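You operate a simulated robot arm through the tools that you are given. There is no shell and no other tool. Be economical: measure what you need, move in short steps, check, and stop when the job is done.

The job below is to be done with a simulated two-armed robot. You get a single attempt, and the scene is never put back.

Task
Fit the battery showing green and press the joint on port 3.
Fine: the flat one in the tool goes in the battery tray; press once, then draw the tool back and leave it at that port.

It is judged by the outcome, as a careful person would: the job done as asked, and still so three seconds after it is handed in. It fails if anything else is knocked over, pushed out of place, dropped, spilled or broken.

Robot
Two 7-joint arms with two-finger grippers on one trunk, on a base that drives. Base frame: it is fixed to the floor where the robot stands at the start and does not move with it; the origin is under the middle of the robot, x ahead of it, y to its left, z up. Lengths are in m, angles in degrees, forces in N, time in s.
The left shoulder is at the start at [0.078, 0.151, 0.988], the right one opposite. With the tool pointing down near the work surface each hand reaches from about 0.1 to 0.76 m from the robot's upright axis, wherever it stands, measured 20 degrees to its own side. Places, roughly: bench feed lever [0.9, 0.4, 1]. Payload 2.54 kg a hand.
Tool frame (each hand has its own): the origin (TCP) lies between the finger pads and is the grasp point; the fingertips stand 0.03 m ahead of it; z points along the fingers, y is the line along which they close. Largest opening 0.116 m; the body of the gripper starts 0.095 m behind the TCP.
Orientation is told as [roll, pitch, yaw] about the base's x, y, z axes, in that order, counted from this pose: with the fingers straight down and closing along the base's y, the tool's x points along the base's -x, its y along +y and its z along -z.

Tools
- The arms move only by the tool play_rows. It takes "left_plan", "right_plan" or both (then of equal length, played together; a hand with none holds still); each is a list of rows, each an object of numbers (a shift or turn left out is 0, a gripper value left out holds the last): "x", "y", "z": the shift along the tool's x, y, z in m; "rx", "ry", "rz": the turn, a rotation vector about the tool's x, y, z in degrees. In form: [{"x": .., "y": .., "z": .., "rx": .., "ry": .., "rz": ..}, ...]. A call has 1 to 10 rows; each row shifts and turns the commanded pose from where the row before left it, along the tool's axes as they then stand. "left_jaw" and "right_jaw" are, for a hand that has rows, the gripper command, from -1 (fully open) to 1 (shut), values between in proportion, set as the call begins (left out, the last holds). A row lasts 0.2 s, in which the tool goes at most 0.05 m and 8.6 degrees; a call with a longer step from one row to the next is refused whole, and so is a gripper value outside its range. Where a pose cannot be reached the arm comes as near as it can. A force on the tool above 70 N (or 10 N above the force at the start of the call, whichever is more), or a blocked arm, ends the call early, and 0.2 s more pass. The fingers move at their own pace (about 0.072 m/s each) and stop on an object; they squeeze with about 39 N. The grip force told is the motor's: it shows also when the fingers shut on nothing. Time passes only in rows, and 0.2 s behind the last, so rows that do not move let the fingers close. The reply holds the time, the measured pose of the TCP, the force on the tool along the base axes, the opening and the grip force, in the units named above and with some noise, with the torque about the TCP (base axes, N m) and any sound that the robot's microphone picked up, and new pictures: "views" is both (left out), scene, wrist or none (wrist: the cameras of the hands that moved).
- Cameras (640 x 400 px; columns grow to the right, rows downward): "scene" is now at [0.1604, -0.0143, 1.1346]; the picture's right is [-0.16, -0.99, 0.00], its down [-0.29, 0.05, -0.96] and it looks along [0.94, -0.16, -0.29] (base axes); focal length 249 px, centre (320, 200). "left" rides on the left gripper at [0.069, 0.015, -0.122] in its tool frame; the picture's right is [-0.21, 0.98, 0.00], its down [-0.83, -0.18, -0.53] and it looks along [-0.52, -0.11, 0.85] (tool axes); focal length 251 px, centre (320, 200). "right" rides on the right gripper at [0.069, -0.015, -0.122] in its tool frame; the picture's right is [0.21, 0.98, 0.00], its down [-0.83, 0.18, -0.53] and it looks along [-0.52, 0.11, 0.85] (tool axes); focal length 251 px, centre (320, 200). There is no depth. A picture from a camera that has moved, and an enlarged one, comes with that camera's place and axes in the base frame and with its lens.
- lift_body(by): slides the trunk up (or, below 0, down) by that many m; the arms and the scene camera ride with it, the base frame stays. It gives what a move gives, with no picture.
- steer(legs): drives the robot by 1 to 6 legs, each [ahead, left, turn to the left] in m, m and degrees, along the robot's own axes; the way and the turn of a leg run together, so that a leg with both is an arc; at most 1.5 m and 180 degrees a leg. The arms and the cameras ride along, it lands a little off, and it stops where it bumps. It gives what a move gives, and a new picture of the scene camera.
- turn_head(pan, tilt): turns the head with the scene camera to pan (to the left, within 80 degrees either way) and tilt (down, from -29 to 69), counted from straight ahead of the robot. It gives what a move gives, and a new picture of the scene camera.
- close_up(camera, box): a new picture of the part [left, top, right, bottom] of that camera's present view, enlarged. It takes no simulated time.
- sign_off(): hands the job in; it is judged then, once.

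Work in short steps. Places have to be worked out from the pictures, the camera data and where the tool is seen: move nearer, look again, correct. Check each grasp and each placing, and mend what went wrong. You have 120 turns and 260 pictures in all, those below and enlarged ones among them. Open the grippers and draw the arms clear of the work before you hand the job in, unless the task says otherwise; then end with one line.

The tools are called after "Call:" as name(argument=value, ...) on one line, values as JSON. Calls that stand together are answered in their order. play_rows: Moves the arms, as the interface text tells. Its arguments: {"type":"object","properties":{"left_plan":{"type":"array"},"left_jaw":{"type":"number"},"right_plan":{"type":"array"},"right_jaw":{"type":"number"},"views":{"type":"string","enum":["both","scene","wrist","none"]}},"required":[]} The other tools are called the same way: lift_body (by) slides the trunk up or down; steer (legs) drives the base; turn_head (pan, tilt) turns the head that bears the scene camera; close_up (camera, box) takes an enlarged picture of a part of a camera's view; sign_off () hands the job in.

At the start:

```text
time: 0.0
left_tcp_pos: [0.456, 0.1543, 0.9994]
left_tcp_rot: [-0.1, -0.1, 0.0]
left_ft_force: [0.7, -1.1, -0.4]
left_ft_torque: [-0.02, 0.01, -0.03]
left_grip_width: 0.116
left_gripper_force: 0.1
right_tcp_pos: [0.3775, -0.1528, 1.0001]
right_tcp_rot: [0.1, 0.0, 0.1]
right_ft_force: [0.1, -0.5, -0.2]
right_ft_torque: [-0.04, -0.01, -0.03]
right_grip_width: 0.1161
right_gripper_force: 0.1
trunk travel left (down, up): [-0.225, 0.064]
robot x, y, heading: [0.0029, -0.0024, 0.2]
head pan, tilt: [-9.4, 17.1]
```

scene: 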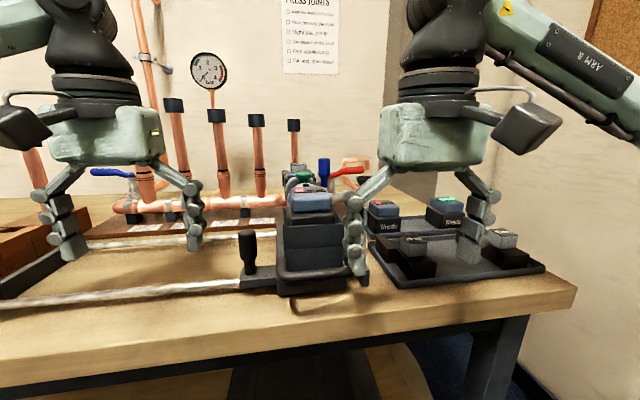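
right: 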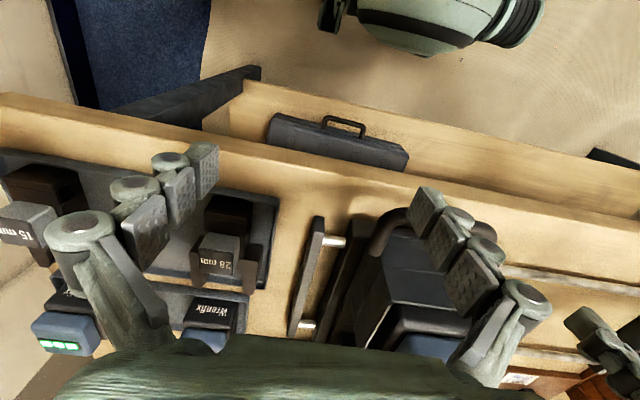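
left: 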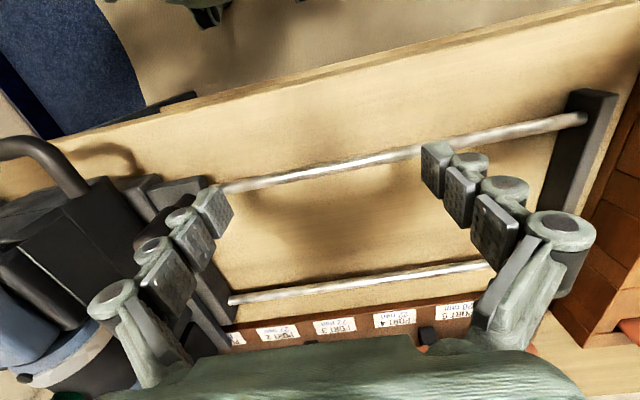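

I start by looking closer at the scene: the tool on rails, the batteries and jaws on the tray, and the port manifold.

Call:
close_up(camera="scene", box=[220, 140, 400, 310])

Call:
close_up(camera="scene", box=[350, 170, 570, 310])

Call:
close_up(camera="scene", box=[70, 40, 390, 240])

Call:
close_up(camera="scene", box=[270, 0, 350, 80])

```text
2.35 times, centred on (310, 225) of scene
camera zoom: at [0.1604, -0.0143, 1.1346], right [-0.16, -0.99, 0.0], down [-0.29, 0.05, -0.96], along [0.94, -0.16, -0.29], focal length 585 px, centre (344, 141)
```

zoom: 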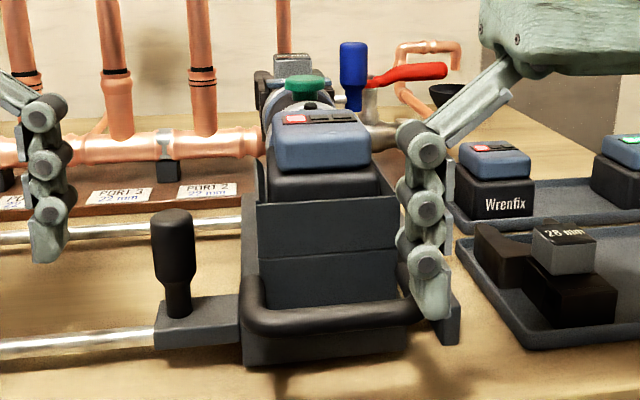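

```text
2.86 times, centred on (460, 240) of scene
camera zoom: at [0.1604, -0.0143, 1.1346], right [-0.16, -0.99, 0.0], down [-0.29, 0.05, -0.96], along [0.94, -0.16, -0.29], focal length 710 px, centre (-80, 86)
```

zoom: 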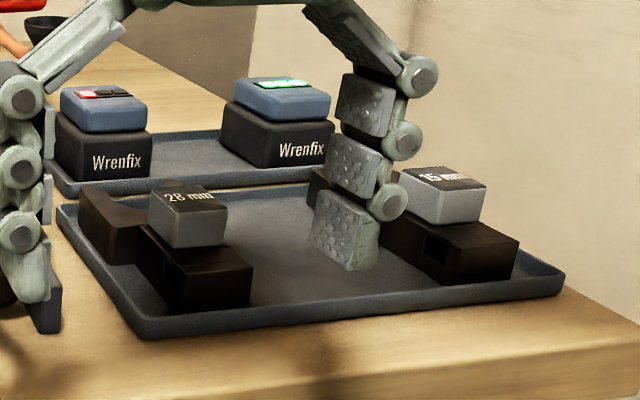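

```text
2.00 times, centred on (230, 140) of scene
camera zoom: at [0.1604, -0.0143, 1.1346], right [-0.16, -0.99, 0.0], down [-0.29, 0.05, -0.96], along [0.94, -0.16, -0.29], focal length 497 px, centre (500, 320)
```

zoom: 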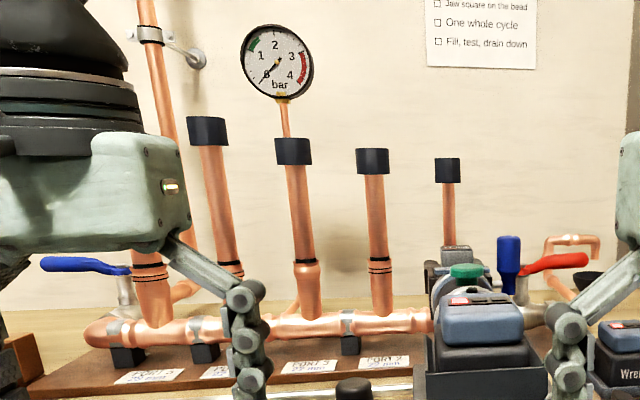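

```text
5.00 times, centred on (310, 40) of scene
camera zoom: at [0.1604, -0.0143, 1.1346], right [-0.16, -0.99, 0.0], down [-0.29, 0.05, -0.96], along [0.94, -0.16, -0.29], focal length 1243 px, centre (370, 1000)
```

zoom: 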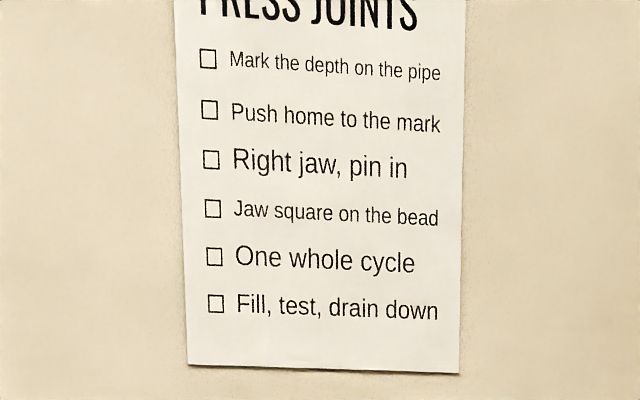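

The tool (with a red-lit flat battery) sits at the right on a rail carriage; the green-lit spare is at the back right of the tray. I raise both arms to clear the view.

Call:
play_rows(left_plan=[{"z": -0.05}, {"z": -0.05}, {"z": -0.05}, {"z": -0.05}, {"x": 0.04}, {"x": 0.04}], right_plan=[{"z": -0.05}, {"z": -0.05}, {"z": -0.05}, {"z": -0.05}, {"y": -0.04}, {"y": -0.04}], views="both")

```text
time: 1.4
left_tcp_pos: [0.3759, 0.1543, 1.1986]
left_tcp_rot: [-0.2, -0.1, 0.0]
left_ft_force: [0.5, -0.2, 0.9]
left_ft_torque: [0.01, -0.01, 0.03]
left_grip_width: 0.1158
left_gripper_force: 0.1
right_tcp_pos: [0.3795, -0.2337, 1.1951]
right_tcp_rot: [0.1, 0.0, 0.0]
right_ft_force: [0.3, 0.0, 0.4]
right_ft_torque: [0.02, 0.0, 0.05]
right_grip_width: 0.1159
right_gripper_force: 0.0
right hand out of reach, approached as far as the arm can: row 6
trunk travel left (down, up): [-0.225, 0.064]
robot x, y, heading: [0.0012, 0.0039, 0.1]
head pan, tilt: [-9.4, 17.1]
camera scene: at [0.16, -0.0146, 1.1347], right [-0.16, -0.99, 0.0], down [-0.29, 0.05, -0.96], along [0.94, -0.16, -0.29], focal length 249 px, centre (320, 200)
camera right: at [0.3116, -0.249, 1.3163], right [-0.22, 0.98, 0.0], down [0.82, 0.18, 0.54], along [0.52, 0.12, -0.84], focal length 251 px, centre (320, 200)
camera left: at [0.3081, 0.1693, 1.3208], right [0.21, 0.98, 0.0], down [0.83, -0.18, 0.53], along [0.52, -0.12, -0.85], focal length 251 px, centre (320, 200)
```

scene: 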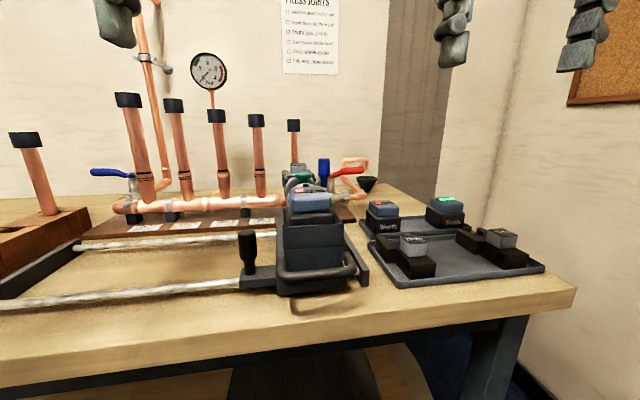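
right: 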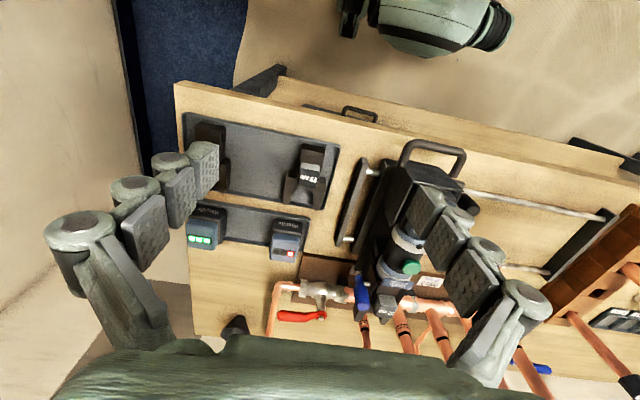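
left: 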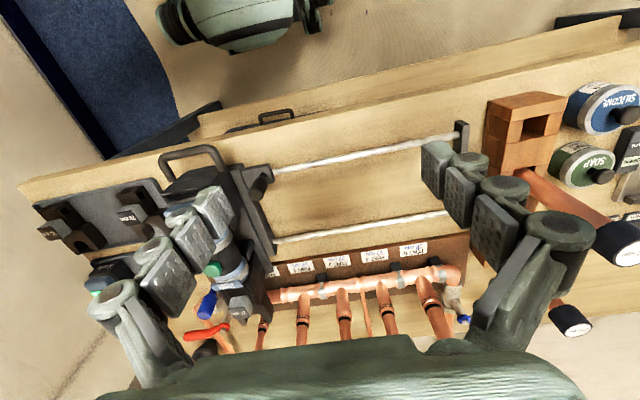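

Zooming for details of tool, manifold, and ports.

Call:
close_up(camera="scene", box=[230, 150, 390, 300])

Call:
close_up(camera="scene", box=[100, 90, 320, 240])

Call:
close_up(camera="right", box=[170, 110, 490, 350])

Call:
close_up(camera="left", box=[180, 140, 500, 350])

```text
2.67 times, centred on (310, 225) of scene
camera zoom: at [0.16, -0.0146, 1.1347], right [-0.16, -0.99, 0.0], down [-0.29, 0.05, -0.96], along [0.94, -0.16, -0.29], focal length 663 px, centre (347, 133)
```

zoom: 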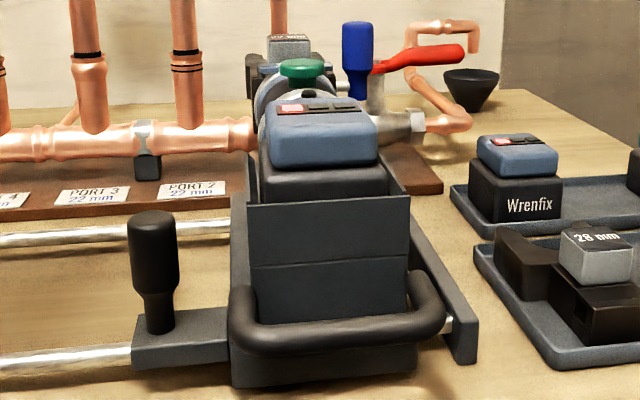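

```text
2.67 times, centred on (210, 165) of scene
camera zoom: at [0.16, -0.0146, 1.1347], right [-0.16, -0.99, 0.0], down [-0.29, 0.05, -0.96], along [0.94, -0.16, -0.29], focal length 663 px, centre (613, 293)
```

zoom: 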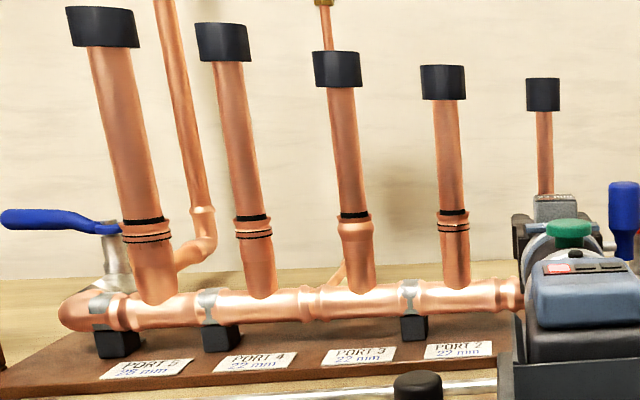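

```text
1.67 times, centred on (330, 230) of right
camera zoom: at [0.3116, -0.249, 1.3163], right [-0.22, 0.98, 0.0], down [0.82, 0.18, 0.54], along [0.52, 0.12, -0.84], focal length 419 px, centre (303, 150)
```

zoom: 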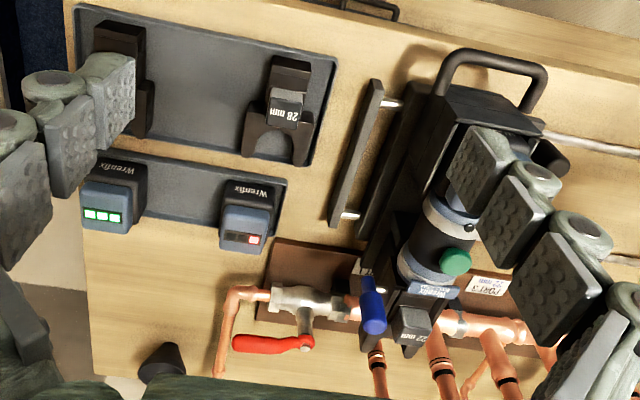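

```text
1.90 times, centred on (340, 245) of left
camera zoom: at [0.3081, 0.1693, 1.3208], right [0.21, 0.98, 0.0], down [0.83, -0.18, 0.53], along [0.52, -0.12, -0.85], focal length 479 px, centre (282, 114)
```

zoom: 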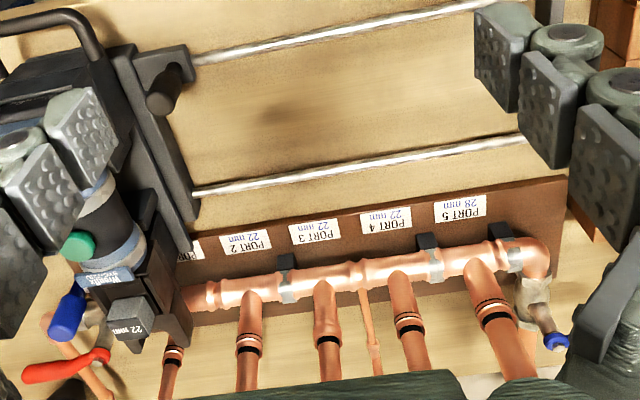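

Call:
close_up(camera="right", box=[330, 240, 430, 340])

Call:
close_up(camera="left", box=[180, 240, 290, 340])

Call:
close_up(camera="scene", box=[275, 150, 385, 220])

```text
4.00 times, centred on (380, 290) of right
camera zoom: at [0.3116, -0.249, 1.3163], right [-0.22, 0.98, 0.0], down [0.82, 0.18, 0.54], along [0.52, 0.12, -0.84], focal length 1006 px, centre (80, -160)
```

zoom: 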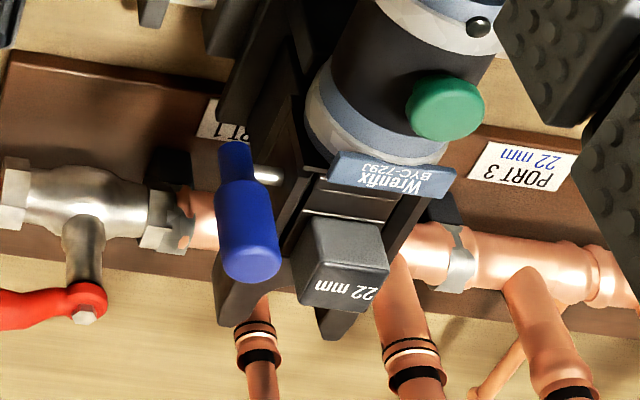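

```text
4.00 times, centred on (235, 290) of left
camera zoom: at [0.3081, 0.1693, 1.3208], right [0.21, 0.98, 0.0], down [0.83, -0.18, 0.53], along [0.52, -0.12, -0.85], focal length 1006 px, centre (660, -160)
```

zoom: 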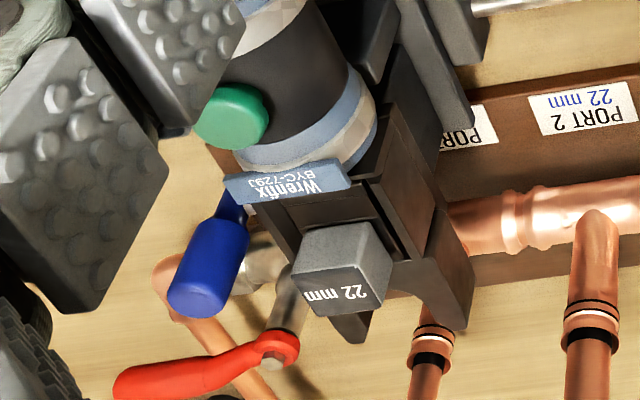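

```text
5.71 times, centred on (330, 185) of scene
camera zoom: at [0.16, -0.0146, 1.1347], right [-0.16, -0.99, 0.0], down [-0.29, 0.05, -0.96], along [0.94, -0.16, -0.29], focal length 1420 px, centre (263, 286)
```

zoom: 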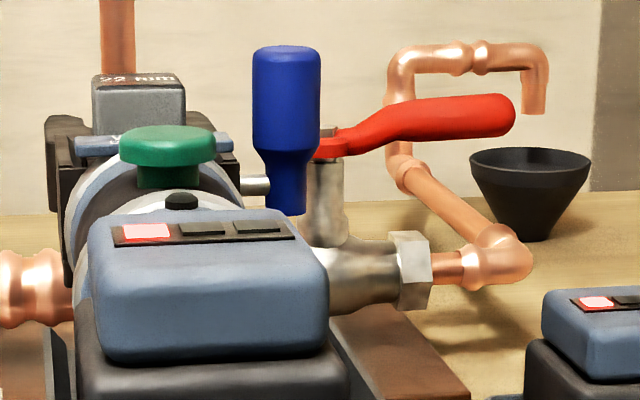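

Pin handle, green trigger and a 22 mm jaw are visible on the tool; port 3 (22 mm, unpressed) is at about [0.77, 0.114]. I move the right hand above the tool to look down on the battery.

Call:
play_rows(left_plan=[{"y": 0.04}, {"y": 0.04}, {"y": 0.02}, {}], right_plan=[{"y": 0.05}, {"y": 0.05}, {"y": 0.05}, {"y": 0.03}], views="both")

```text
time: 2.4
left_tcp_pos: [0.3853, 0.2483, 1.1866]
left_tcp_rot: [-0.2, 0.0, -0.1]
left_ft_force: [0.7, -1.1, 1.0]
left_ft_torque: [-0.03, 0.05, 0.01]
left_grip_width: 0.1161
left_gripper_force: 0.1
left hand out of reach, approached as far as the arm can: row 2, 3
right_tcp_pos: [0.3831, -0.0515, 1.1938]
right_tcp_rot: [0.0, 0.0, 0.1]
right_ft_force: [-0.2, -1.1, 0.4]
right_ft_torque: [0.0, 0.02, -0.01]
right_grip_width: 0.1161
right_gripper_force: 0.0
trunk travel left (down, up): [-0.225, 0.064]
robot x, y, heading: [0.0021, -0.0005, -0.1]
head pan, tilt: [-9.4, 17.1]
camera scene: at [0.1605, -0.0141, 1.1346], right [-0.16, -0.99, 0.0], down [-0.29, 0.05, -0.96], along [0.94, -0.16, -0.29], focal length 249 px, centre (320, 200)
camera right: at [0.3151, -0.0672, 1.3163], right [-0.21, 0.98, 0.0], down [0.83, 0.18, 0.53], along [0.52, 0.11, -0.85], focal length 251 px, centre (320, 200)
camera left: at [0.316, 0.2633, 1.3088], right [0.21, 0.98, 0.0], down [0.83, -0.18, 0.53], along [0.52, -0.12, -0.85], focal length 251 px, centre (320, 200)
```

scene: 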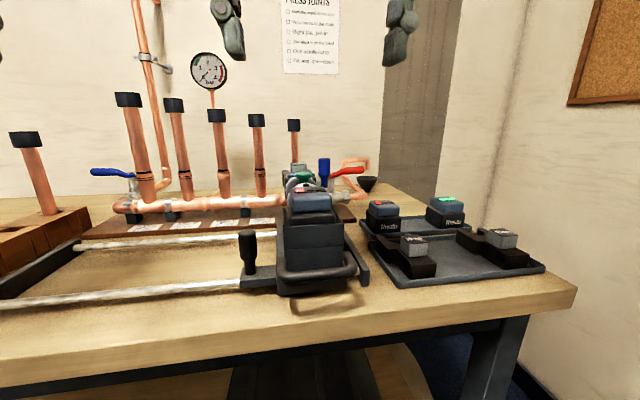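
right: 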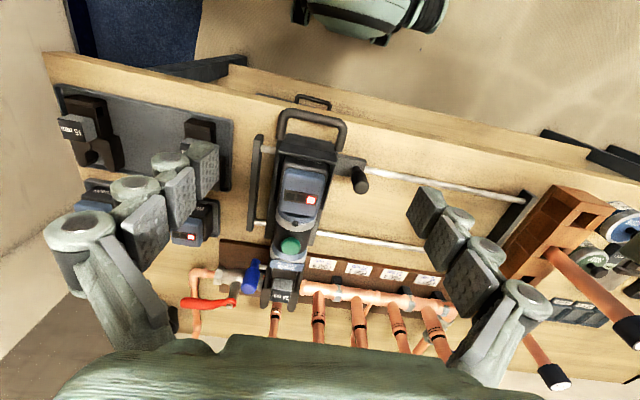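
left: 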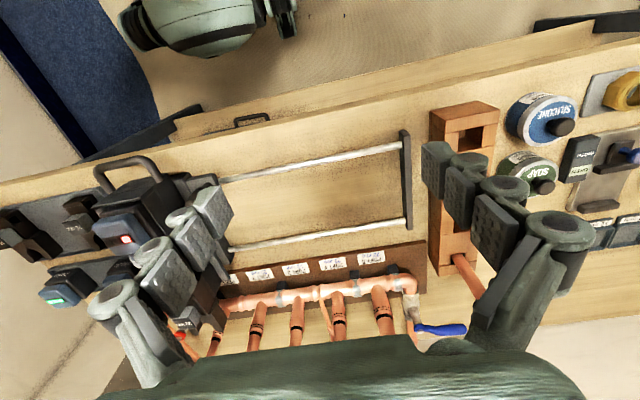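

Call:
close_up(camera="right", box=[220, 90, 400, 310])

Call:
close_up(camera="left", box=[30, 140, 250, 320])

```text
1.82 times, centred on (310, 200) of right
camera zoom: at [0.3151, -0.0672, 1.3163], right [-0.21, 0.98, 0.0], down [0.83, 0.18, 0.53], along [0.52, 0.11, -0.85], focal length 457 px, centre (338, 200)
```

zoom: 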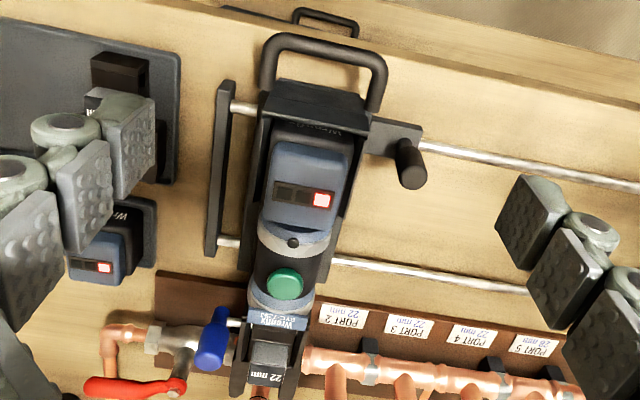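

```text
2.22 times, centred on (140, 230) of left
camera zoom: at [0.316, 0.2633, 1.3088], right [0.21, 0.98, 0.0], down [0.83, -0.18, 0.53], along [0.52, -0.12, -0.85], focal length 559 px, centre (720, 133)
```

zoom: 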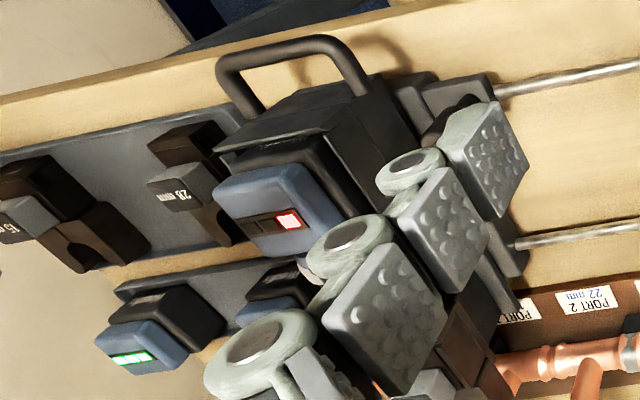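

The flat battery's top is at about [0.48, -0.056, 1.044], and the green one at about [0.66, -0.41, 0.965]. That is out of the right hand's comfort zone, so I drive 0.15 m to the right.

Call:
steer(legs=[[0, -0.15, 0]])

```text
time: 4.5
left_tcp_pos: [0.3842, 0.0965, 1.1883]
left_tcp_rot: [-0.1, 0.0, 0.1]
left_ft_force: [0.5, -0.8, -0.1]
left_ft_torque: [-0.01, -0.01, 0.01]
left_grip_width: 0.116
left_gripper_force: 0.1
right_tcp_pos: [0.3828, -0.2035, 1.1949]
right_tcp_rot: [0.0, 0.0, 0.1]
right_ft_force: [0.2, 0.4, -0.5]
right_ft_torque: [0.03, 0.01, 0.01]
right_grip_width: 0.116
right_gripper_force: 0.0
trunk travel left (down, up): [-0.225, 0.064]
robot x, y, heading: [-0.0014, -0.156, 0.1]
head pan, tilt: [-9.4, 17.1]
camera scene: at [0.1605, -0.1662, 1.1346], right [-0.16, -0.99, 0.0], down [-0.29, 0.05, -0.96], along [0.94, -0.15, -0.29], focal length 249 px, centre (320, 200)
```

scene: 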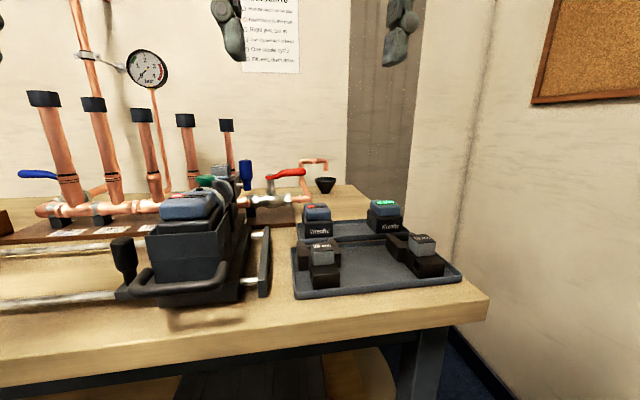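

Call:
close_up(camera="scene", box=[110, 150, 330, 310])

Call:
close_up(camera="scene", box=[280, 180, 480, 310])

Call:
close_up(camera="scene", box=[200, 150, 270, 210])

```text
2.50 times, centred on (220, 230) of scene
camera zoom: at [0.1605, -0.1662, 1.1346], right [-0.16, -0.99, 0.0], down [-0.29, 0.05, -0.96], along [0.94, -0.15, -0.29], focal length 621 px, centre (570, 125)
```

zoom: 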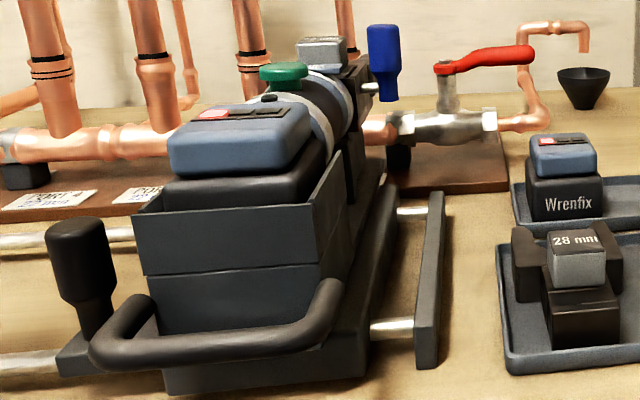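

```text
3.08 times, centred on (380, 245) of scene
camera zoom: at [0.1605, -0.1662, 1.1346], right [-0.16, -0.99, 0.0], down [-0.29, 0.05, -0.96], along [0.94, -0.15, -0.29], focal length 765 px, centre (135, 62)
```

zoom: 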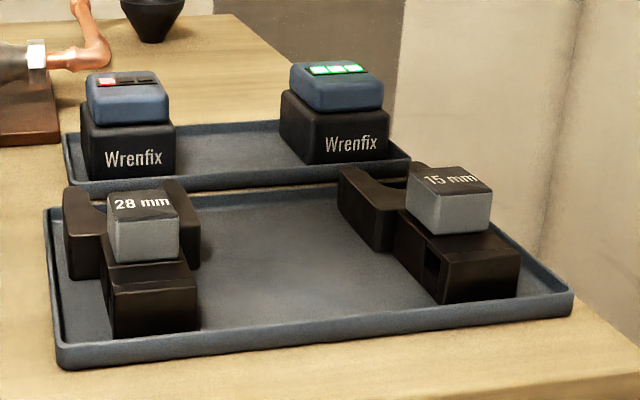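

```text
6.67 times, centred on (235, 180) of scene
camera zoom: at [0.1605, -0.1662, 1.1346], right [-0.16, -0.99, 0.0], down [-0.29, 0.05, -0.96], along [0.94, -0.15, -0.29], focal length 1657 px, centre (887, 333)
```

zoom: 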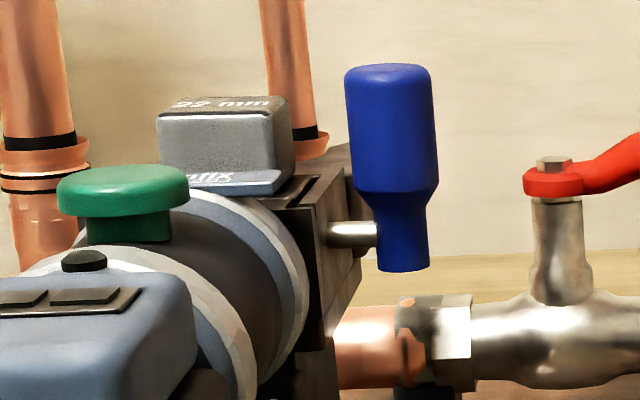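

Now I bring the right hand over the flat battery, keeping height, with the left hand drawn back a little.

Call:
play_rows(left_plan=[{"x": 0.03}, {"x": 0.03}, {}, {}], right_plan=[{"x": -0.03, "y": 0.037}, {"x": -0.03, "y": 0.037}, {"x": -0.025, "y": 0.037}, {"x": -0.01, "y": 0.037}], views="both")

```text
time: 5.5
left_tcp_pos: [0.3368, 0.0814, 1.1642]
left_tcp_rot: [-0.2, -0.2, 0.2]
left_ft_force: [0.0, -0.3, 0.1]
left_ft_torque: [-0.01, -0.01, 0.0]
left_grip_width: 0.1161
left_gripper_force: 0.1
left hand out of reach, approached as far as the arm can: row 1, 2
right_tcp_pos: [0.4772, -0.0568, 1.1972]
right_tcp_rot: [-0.1, -0.2, 0.3]
right_ft_force: [-0.4, 0.0, -0.2]
right_ft_torque: [-0.07, -0.01, -0.03]
right_grip_width: 0.1159
right_gripper_force: 0.1
trunk travel left (down, up): [-0.225, 0.064]
robot x, y, heading: [0.001, -0.15, 0.1]
head pan, tilt: [-9.4, 17.1]
camera scene: at [0.16, -0.1649, 1.1347], right [-0.16, -0.99, 0.0], down [-0.29, 0.05, -0.96], along [0.94, -0.15, -0.29], focal length 249 px, centre (320, 200)
camera right: at [0.4095, -0.0728, 1.3184], right [-0.22, 0.98, 0.0], down [0.82, 0.18, 0.54], along [0.52, 0.12, -0.84], focal length 251 px, centre (320, 200)
camera left: at [0.2676, 0.0972, 1.2856], right [0.21, 0.98, 0.0], down [0.83, -0.18, 0.54], along [0.52, -0.12, -0.84], focal length 251 px, centre (320, 200)
```

scene: 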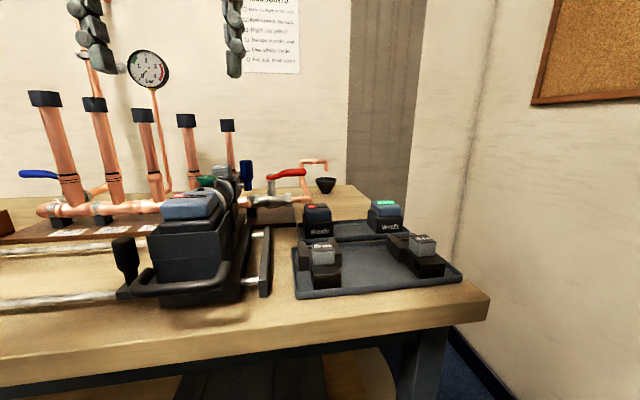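
right: 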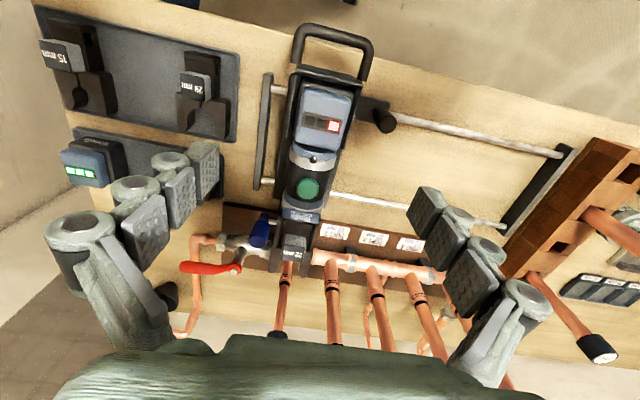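
left: 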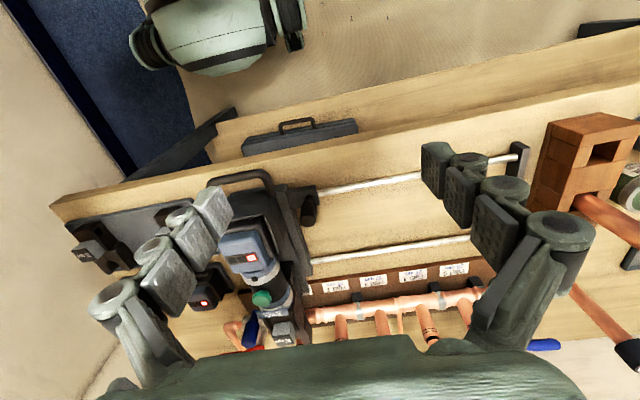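

The TCP axis projects onto the LED strip, confirming the estimate. Zoom to check extents before lowering.

Call:
close_up(camera="right", box=[240, 20, 400, 220])

Call:
close_up(camera="left", box=[190, 160, 350, 350])

```text
2.00 times, centred on (320, 120) of right
camera zoom: at [0.4095, -0.0728, 1.3184], right [-0.22, 0.98, 0.0], down [0.82, 0.18, 0.54], along [0.52, 0.12, -0.84], focal length 503 px, centre (320, 360)
```

zoom: 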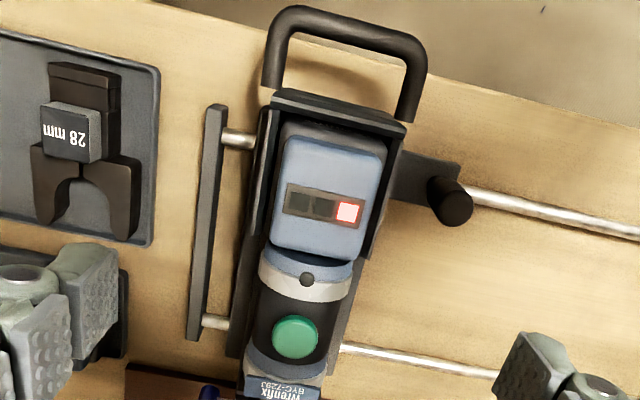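

```text
2.11 times, centred on (270, 255) of left
camera zoom: at [0.2676, 0.0972, 1.2856], right [0.21, 0.98, 0.0], down [0.83, -0.18, 0.54], along [0.52, -0.12, -0.84], focal length 529 px, centre (425, 84)
```

zoom: 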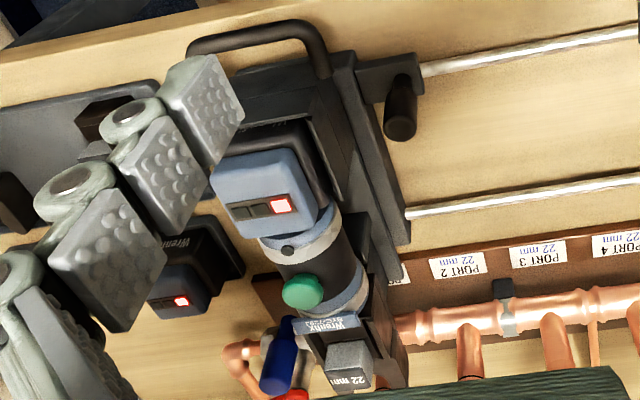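

I lower the right hand to just above the battery cap and check from the scene camera.

Call:
play_rows(right_plan=[{"z": 0.045, "y": 0.003}, {"z": 0.045}, {"z": 0.035}, {}], views="wrist")

Call:
close_up(camera="scene", box=[110, 140, 290, 300])

```text
time: 6.5
left_tcp_pos: [0.3372, 0.0809, 1.1637]
left_tcp_rot: [-0.1, -0.2, 0.2]
left_ft_force: [0.2, 0.2, 0.4]
left_ft_torque: [-0.01, 0.0, 0.02]
left_grip_width: 0.1159
left_gripper_force: 0.0
right_tcp_pos: [0.4784, -0.0534, 1.0694]
right_tcp_rot: [-0.1, 0.1, 0.0]
right_ft_force: [-1.1, 0.8, 0.7]
right_ft_torque: [0.01, -0.02, -0.01]
right_grip_width: 0.1158
right_gripper_force: 0.0
trunk travel left (down, up): [-0.225, 0.064]
robot x, y, heading: [-0.0015, -0.1523, 0.1]
head pan, tilt: [-9.4, 17.1]
camera right: at [0.4101, -0.0705, 1.1922], right [-0.22, 0.98, 0.0], down [0.83, 0.18, 0.53], along [0.52, 0.12, -0.85], focal length 251 px, centre (320, 200)
```

right: 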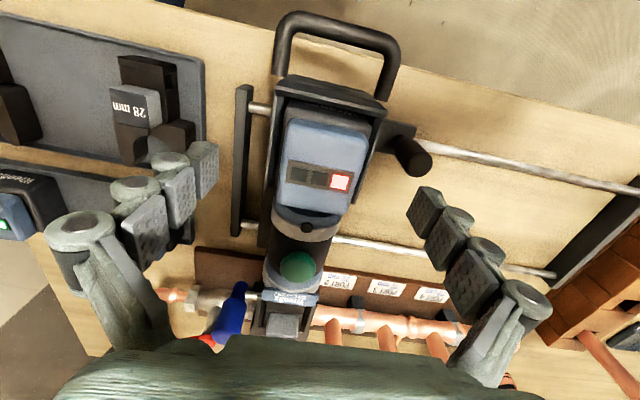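

```text
2.50 times, centred on (200, 220) of scene
camera zoom: at [0.1603, -0.166, 1.1347], right [-0.16, -0.99, 0.0], down [-0.29, 0.05, -0.96], along [0.94, -0.15, -0.29], focal length 621 px, centre (620, 150)
```

zoom: 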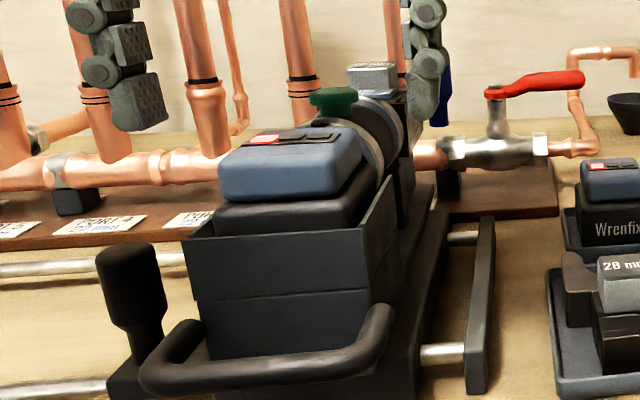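

Alignment is good; centre is about 4 mm to +y. Lower 9 mm, shift and close on the cap.

Call:
play_rows(right_plan=[{"z": 0.01, "y": 0.004, "x": 0.002}, {}], views="none")

Call:
play_rows(right_plan=[{}, {}, {}, {}, {}], right_jaw=1, views="wrist")

Call:
close_up(camera="scene", box=[110, 140, 290, 300])

```text
time: 7.1
left_tcp_pos: [0.3368, 0.0797, 1.1642]
left_tcp_rot: [-0.1, -0.1, 0.0]
left_ft_force: [-0.6, 0.0, 0.2]
left_ft_torque: [0.02, -0.02, -0.03]
left_grip_width: 0.1159
left_gripper_force: 0.1
right_tcp_pos: [0.4765, -0.0495, 1.0604]
right_tcp_rot: [0.1, 0.0, 0.1]
right_ft_force: [0.1, -0.1, -0.2]
right_ft_torque: [-0.01, 0.02, 0.02]
right_grip_width: 0.1157
right_gripper_force: 0.1
trunk travel left (down, up): [-0.225, 0.064]
robot x, y, heading: [0.0027, -0.1547, 0.1]
head pan, tilt: [-9.4, 17.1]
```

```text
time: 8.3
left_tcp_pos: [0.3367, 0.0806, 1.1642]
left_tcp_rot: [-0.1, -0.1, -0.1]
left_ft_force: [-0.4, -0.4, 0.4]
left_ft_torque: [-0.01, -0.02, 0.02]
left_grip_width: 0.116
left_gripper_force: 0.0
right_tcp_pos: [0.4776, -0.0513, 1.0613]
right_tcp_rot: [0.1, 0.0, 0.0]
right_ft_force: [0.5, -4.8, 3.9]
right_ft_torque: [-0.46, 0.07, -0.07]
right_grip_width: 0.0513
right_gripper_force: 39.4
trunk travel left (down, up): [-0.225, 0.064]
robot x, y, heading: [0.0022, -0.1497, 0.1]
head pan, tilt: [-9.4, 17.1]
camera right: at [0.4092, -0.0668, 1.1832], right [-0.21, 0.98, 0.0], down [0.83, 0.18, 0.53], along [0.52, 0.11, -0.85], focal length 251 px, centre (320, 200)
```

right: 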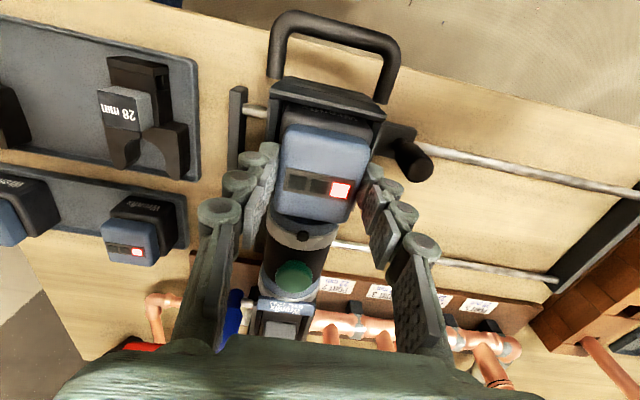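

```text
2.50 times, centred on (200, 220) of scene
camera zoom: at [0.1604, -0.1664, 1.1347], right [-0.16, -0.99, 0.0], down [-0.29, 0.05, -0.96], along [0.94, -0.15, -0.29], focal length 621 px, centre (620, 150)
```

zoom: 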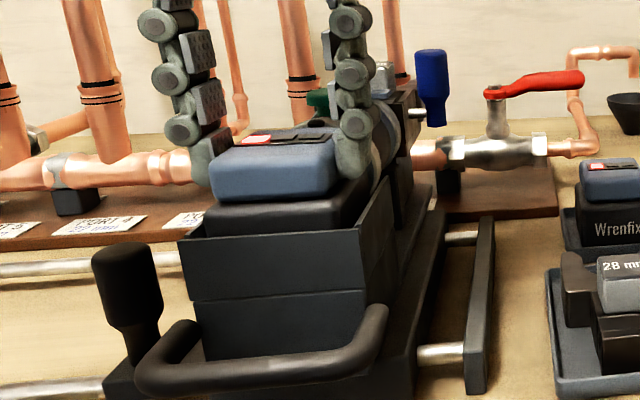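

Gripped the cap (51 mm wide). I lift slowly and watch the force.

Call:
play_rows(right_plan=[{"z": -0.01}, {"z": -0.01}, {"z": -0.01}], views="wrist")

Call:
close_up(camera="scene", box=[110, 140, 290, 300])

```text
time: 9.1
left_tcp_pos: [0.3364, 0.0805, 1.1641]
left_tcp_rot: [-0.1, -0.1, 0.0]
left_ft_force: [-0.3, -0.6, -0.4]
left_ft_torque: [-0.01, 0.0, -0.01]
left_grip_width: 0.1162
left_gripper_force: 0.2
right_tcp_pos: [0.4772, -0.0475, 1.0915]
right_tcp_rot: [-0.1, -0.1, 0.0]
right_ft_force: [-0.6, -0.8, -0.1]
right_ft_torque: [0.0, 0.01, 0.02]
right_grip_width: 0.0001
right_gripper_force: 28.1
trunk travel left (down, up): [-0.225, 0.064]
robot x, y, heading: [0.002, -0.1522, 0.1]
head pan, tilt: [-9.4, 17.1]
camera right: at [0.4085, -0.0647, 1.2117], right [-0.22, 0.98, 0.0], down [0.83, 0.18, 0.53], along [0.52, 0.12, -0.85], focal length 251 px, centre (320, 200)
```

right: 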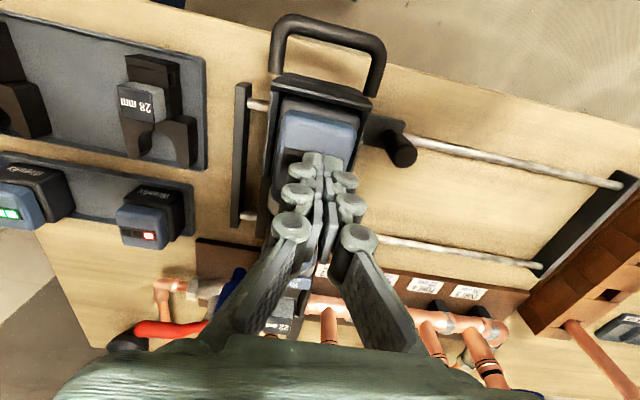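

```text
2.50 times, centred on (200, 220) of scene
camera zoom: at [0.1605, -0.1659, 1.1346], right [-0.16, -0.99, 0.0], down [-0.29, 0.05, -0.96], along [0.94, -0.15, -0.29], focal length 621 px, centre (620, 150)
```

zoom: 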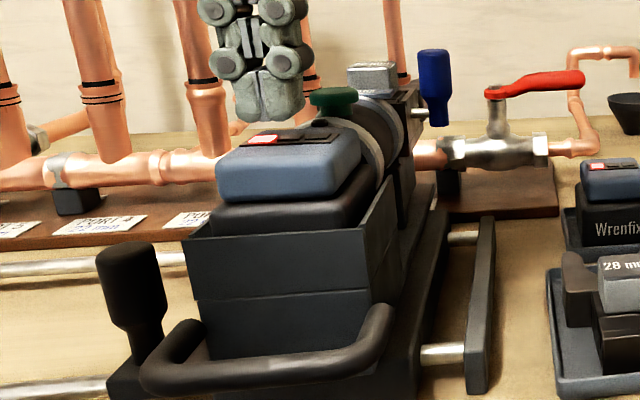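

The fingers slipped off the rounded cap; the battery stayed. I regrip lower, on the body just above the well wall.

Call:
play_rows(right_plan=[{}, {}, {}, {}, {"z": 0.02}, {"z": 0.021}, {}], right_jaw=-0.6, views="none")

Call:
close_up(camera="scene", box=[130, 150, 270, 260])

Call:
close_up(camera="right", box=[220, 80, 420, 260])

```text
time: 10.7
left_tcp_pos: [0.3367, 0.0808, 1.1635]
left_tcp_rot: [-0.1, -0.1, 0.1]
left_ft_force: [0.2, 0.3, 0.4]
left_ft_torque: [0.03, 0.01, -0.01]
left_grip_width: 0.1162
left_gripper_force: 0.0
right_tcp_pos: [0.4757, -0.0468, 1.0488]
right_tcp_rot: [0.0, 0.0, 0.0]
right_ft_force: [-0.3, 0.2, 0.4]
right_ft_torque: [0.0, -0.02, 0.02]
right_grip_width: 0.0929
right_gripper_force: 0.1
trunk travel left (down, up): [-0.225, 0.064]
robot x, y, heading: [0.0006, -0.1517, 0.4]
head pan, tilt: [-9.4, 17.1]
```

```text
3.64 times, centred on (200, 205) of scene
camera zoom: at [0.1604, -0.1659, 1.1346], right [-0.16, -0.99, 0.0], down [-0.29, 0.05, -0.96], along [0.94, -0.15, -0.29], focal length 904 px, centre (756, 182)
```

zoom: 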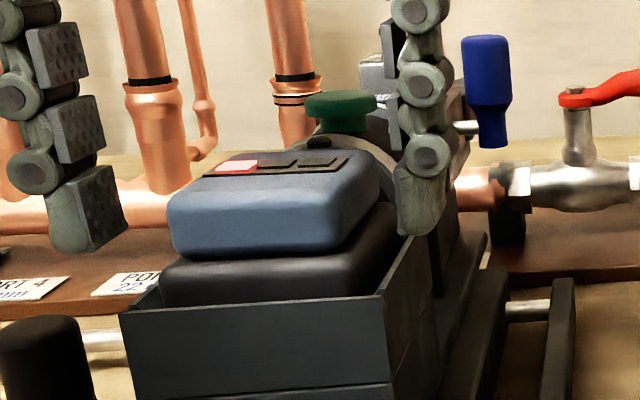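

```text
2.22 times, centred on (320, 170) of right
camera zoom: at [0.407, -0.063, 1.1704], right [-0.22, 0.98, 0.0], down [0.83, 0.18, 0.53], along [0.52, 0.12, -0.85], focal length 559 px, centre (320, 267)
```

zoom: 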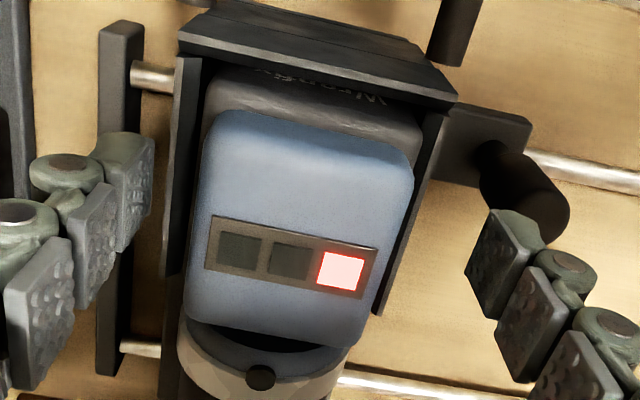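

Call:
play_rows(right_plan=[{"y": -0.002}, {}, {}, {}, {}], right_jaw=1, views="none")

Call:
close_up(camera="scene", box=[130, 150, 270, 260])

```text
time: 11.9
left_tcp_pos: [0.3376, 0.0802, 1.1636]
left_tcp_rot: [-0.1, 0.0, 0.0]
left_ft_force: [-0.3, 0.7, 0.2]
left_ft_torque: [-0.02, -0.02, 0.01]
left_grip_width: 0.1161
left_gripper_force: 0.0
right_tcp_pos: [0.4752, -0.0501, 1.0488]
right_tcp_rot: [0.0, 0.0, 0.0]
right_ft_force: [6.1, -5.1, 9.1]
right_ft_torque: [-0.74, 0.0, -0.11]
right_grip_width: 0.0593
right_gripper_force: 39.3
trunk travel left (down, up): [-0.225, 0.064]
robot x, y, heading: [0.0019, -0.149, 0.4]
head pan, tilt: [-9.4, 17.1]
```

```text
3.64 times, centred on (200, 205) of scene
camera zoom: at [0.1605, -0.1666, 1.1347], right [-0.16, -0.99, 0.0], down [-0.29, 0.05, -0.96], along [0.94, -0.15, -0.29], focal length 904 px, centre (756, 182)
```

zoom: 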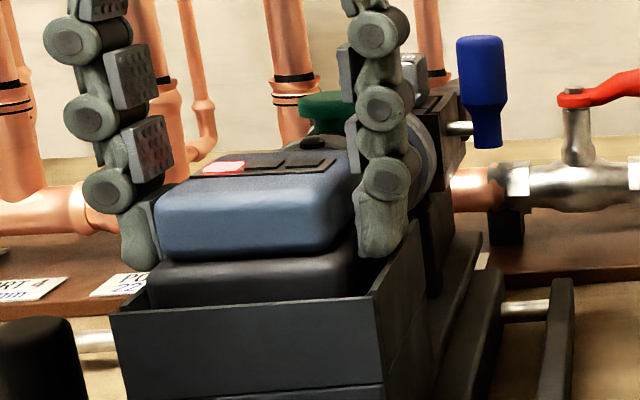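

Now gripping the body (59 mm). Lift in small steps.

Call:
play_rows(right_plan=[{"z": -0.005}, {"z": -0.005}, {"z": -0.005}], views="none")

Call:
close_up(camera="scene", box=[130, 150, 270, 260])

```text
time: 12.7
left_tcp_pos: [0.3372, 0.0801, 1.1629]
left_tcp_rot: [0.0, 0.0, 0.1]
left_ft_force: [0.7, -0.5, 0.2]
left_ft_torque: [0.0, 0.01, 0.01]
left_grip_width: 0.1162
left_gripper_force: 0.1
right_tcp_pos: [0.4768, -0.0494, 1.063]
right_tcp_rot: [0.0, 0.0, 0.1]
right_ft_force: [-1.1, -1.6, -4.7]
right_ft_torque: [-0.11, 0.01, -0.09]
right_grip_width: 0.0592
right_gripper_force: 38.9
trunk travel left (down, up): [-0.225, 0.064]
robot x, y, heading: [0.0026, -0.1523, 0.0]
head pan, tilt: [-9.4, 17.1]
```

```text
3.64 times, centred on (200, 205) of scene
camera zoom: at [0.1607, -0.166, 1.1345], right [-0.16, -0.99, 0.0], down [-0.29, 0.05, -0.96], along [0.94, -0.15, -0.29], focal length 904 px, centre (756, 182)
```

zoom: 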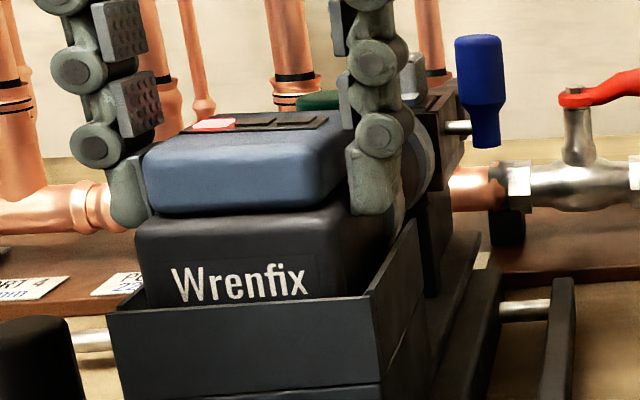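

The battery is lifting out cleanly (about 0.5 kg). Continue up.

Call:
play_rows(right_plan=[{"z": -0.015}, {"z": -0.02}, {"z": -0.02}, {"z": -0.025}, {"z": -0.025}, {}], views="both")

Call:
close_up(camera="scene", box=[110, 100, 290, 300])

```text
time: 14.1
left_tcp_pos: [0.3377, 0.0812, 1.1636]
left_tcp_rot: [-0.1, 0.0, 0.2]
left_ft_force: [0.4, 0.5, -0.1]
left_ft_torque: [0.01, 0.03, -0.03]
left_grip_width: 0.116
left_gripper_force: 0.0
right_tcp_pos: [0.475, -0.0491, 1.1683]
right_tcp_rot: [0.0, 0.0, 0.2]
right_ft_force: [0.0, -0.1, -3.6]
right_ft_torque: [0.01, 0.02, 0.01]
right_grip_width: 0.0592
right_gripper_force: 38.9
trunk travel left (down, up): [-0.225, 0.064]
robot x, y, heading: [-0.0013, -0.1556, -0.0]
head pan, tilt: [-9.4, 17.1]
camera scene: at [0.161, -0.166, 1.1345], right [-0.16, -0.99, 0.0], down [-0.29, 0.05, -0.96], along [0.94, -0.16, -0.29], focal length 249 px, centre (320, 200)
camera right: at [0.4074, -0.0649, 1.2899], right [-0.22, 0.98, 0.0], down [0.83, 0.18, 0.53], along [0.52, 0.12, -0.85], focal length 251 px, centre (320, 200)
```

scene: 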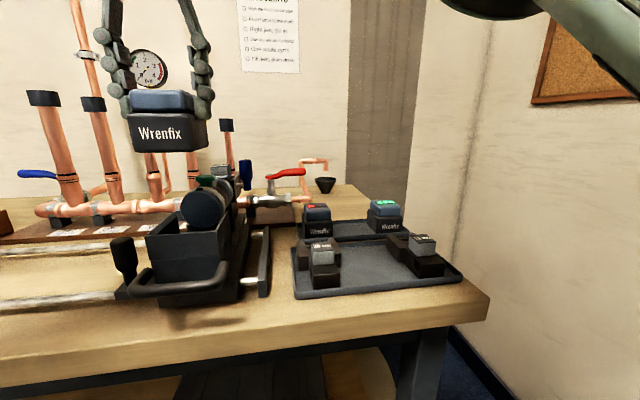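
right: 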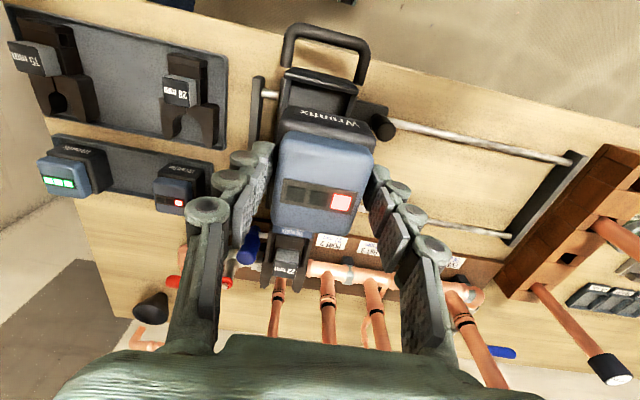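

```text
2.00 times, centred on (200, 200) of scene
camera zoom: at [0.161, -0.166, 1.1345], right [-0.16, -0.99, 0.0], down [-0.29, 0.05, -0.96], along [0.94, -0.16, -0.29], focal length 497 px, centre (560, 200)
```

zoom: 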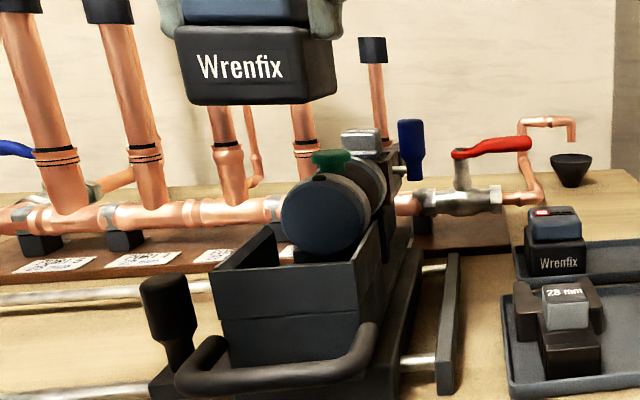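

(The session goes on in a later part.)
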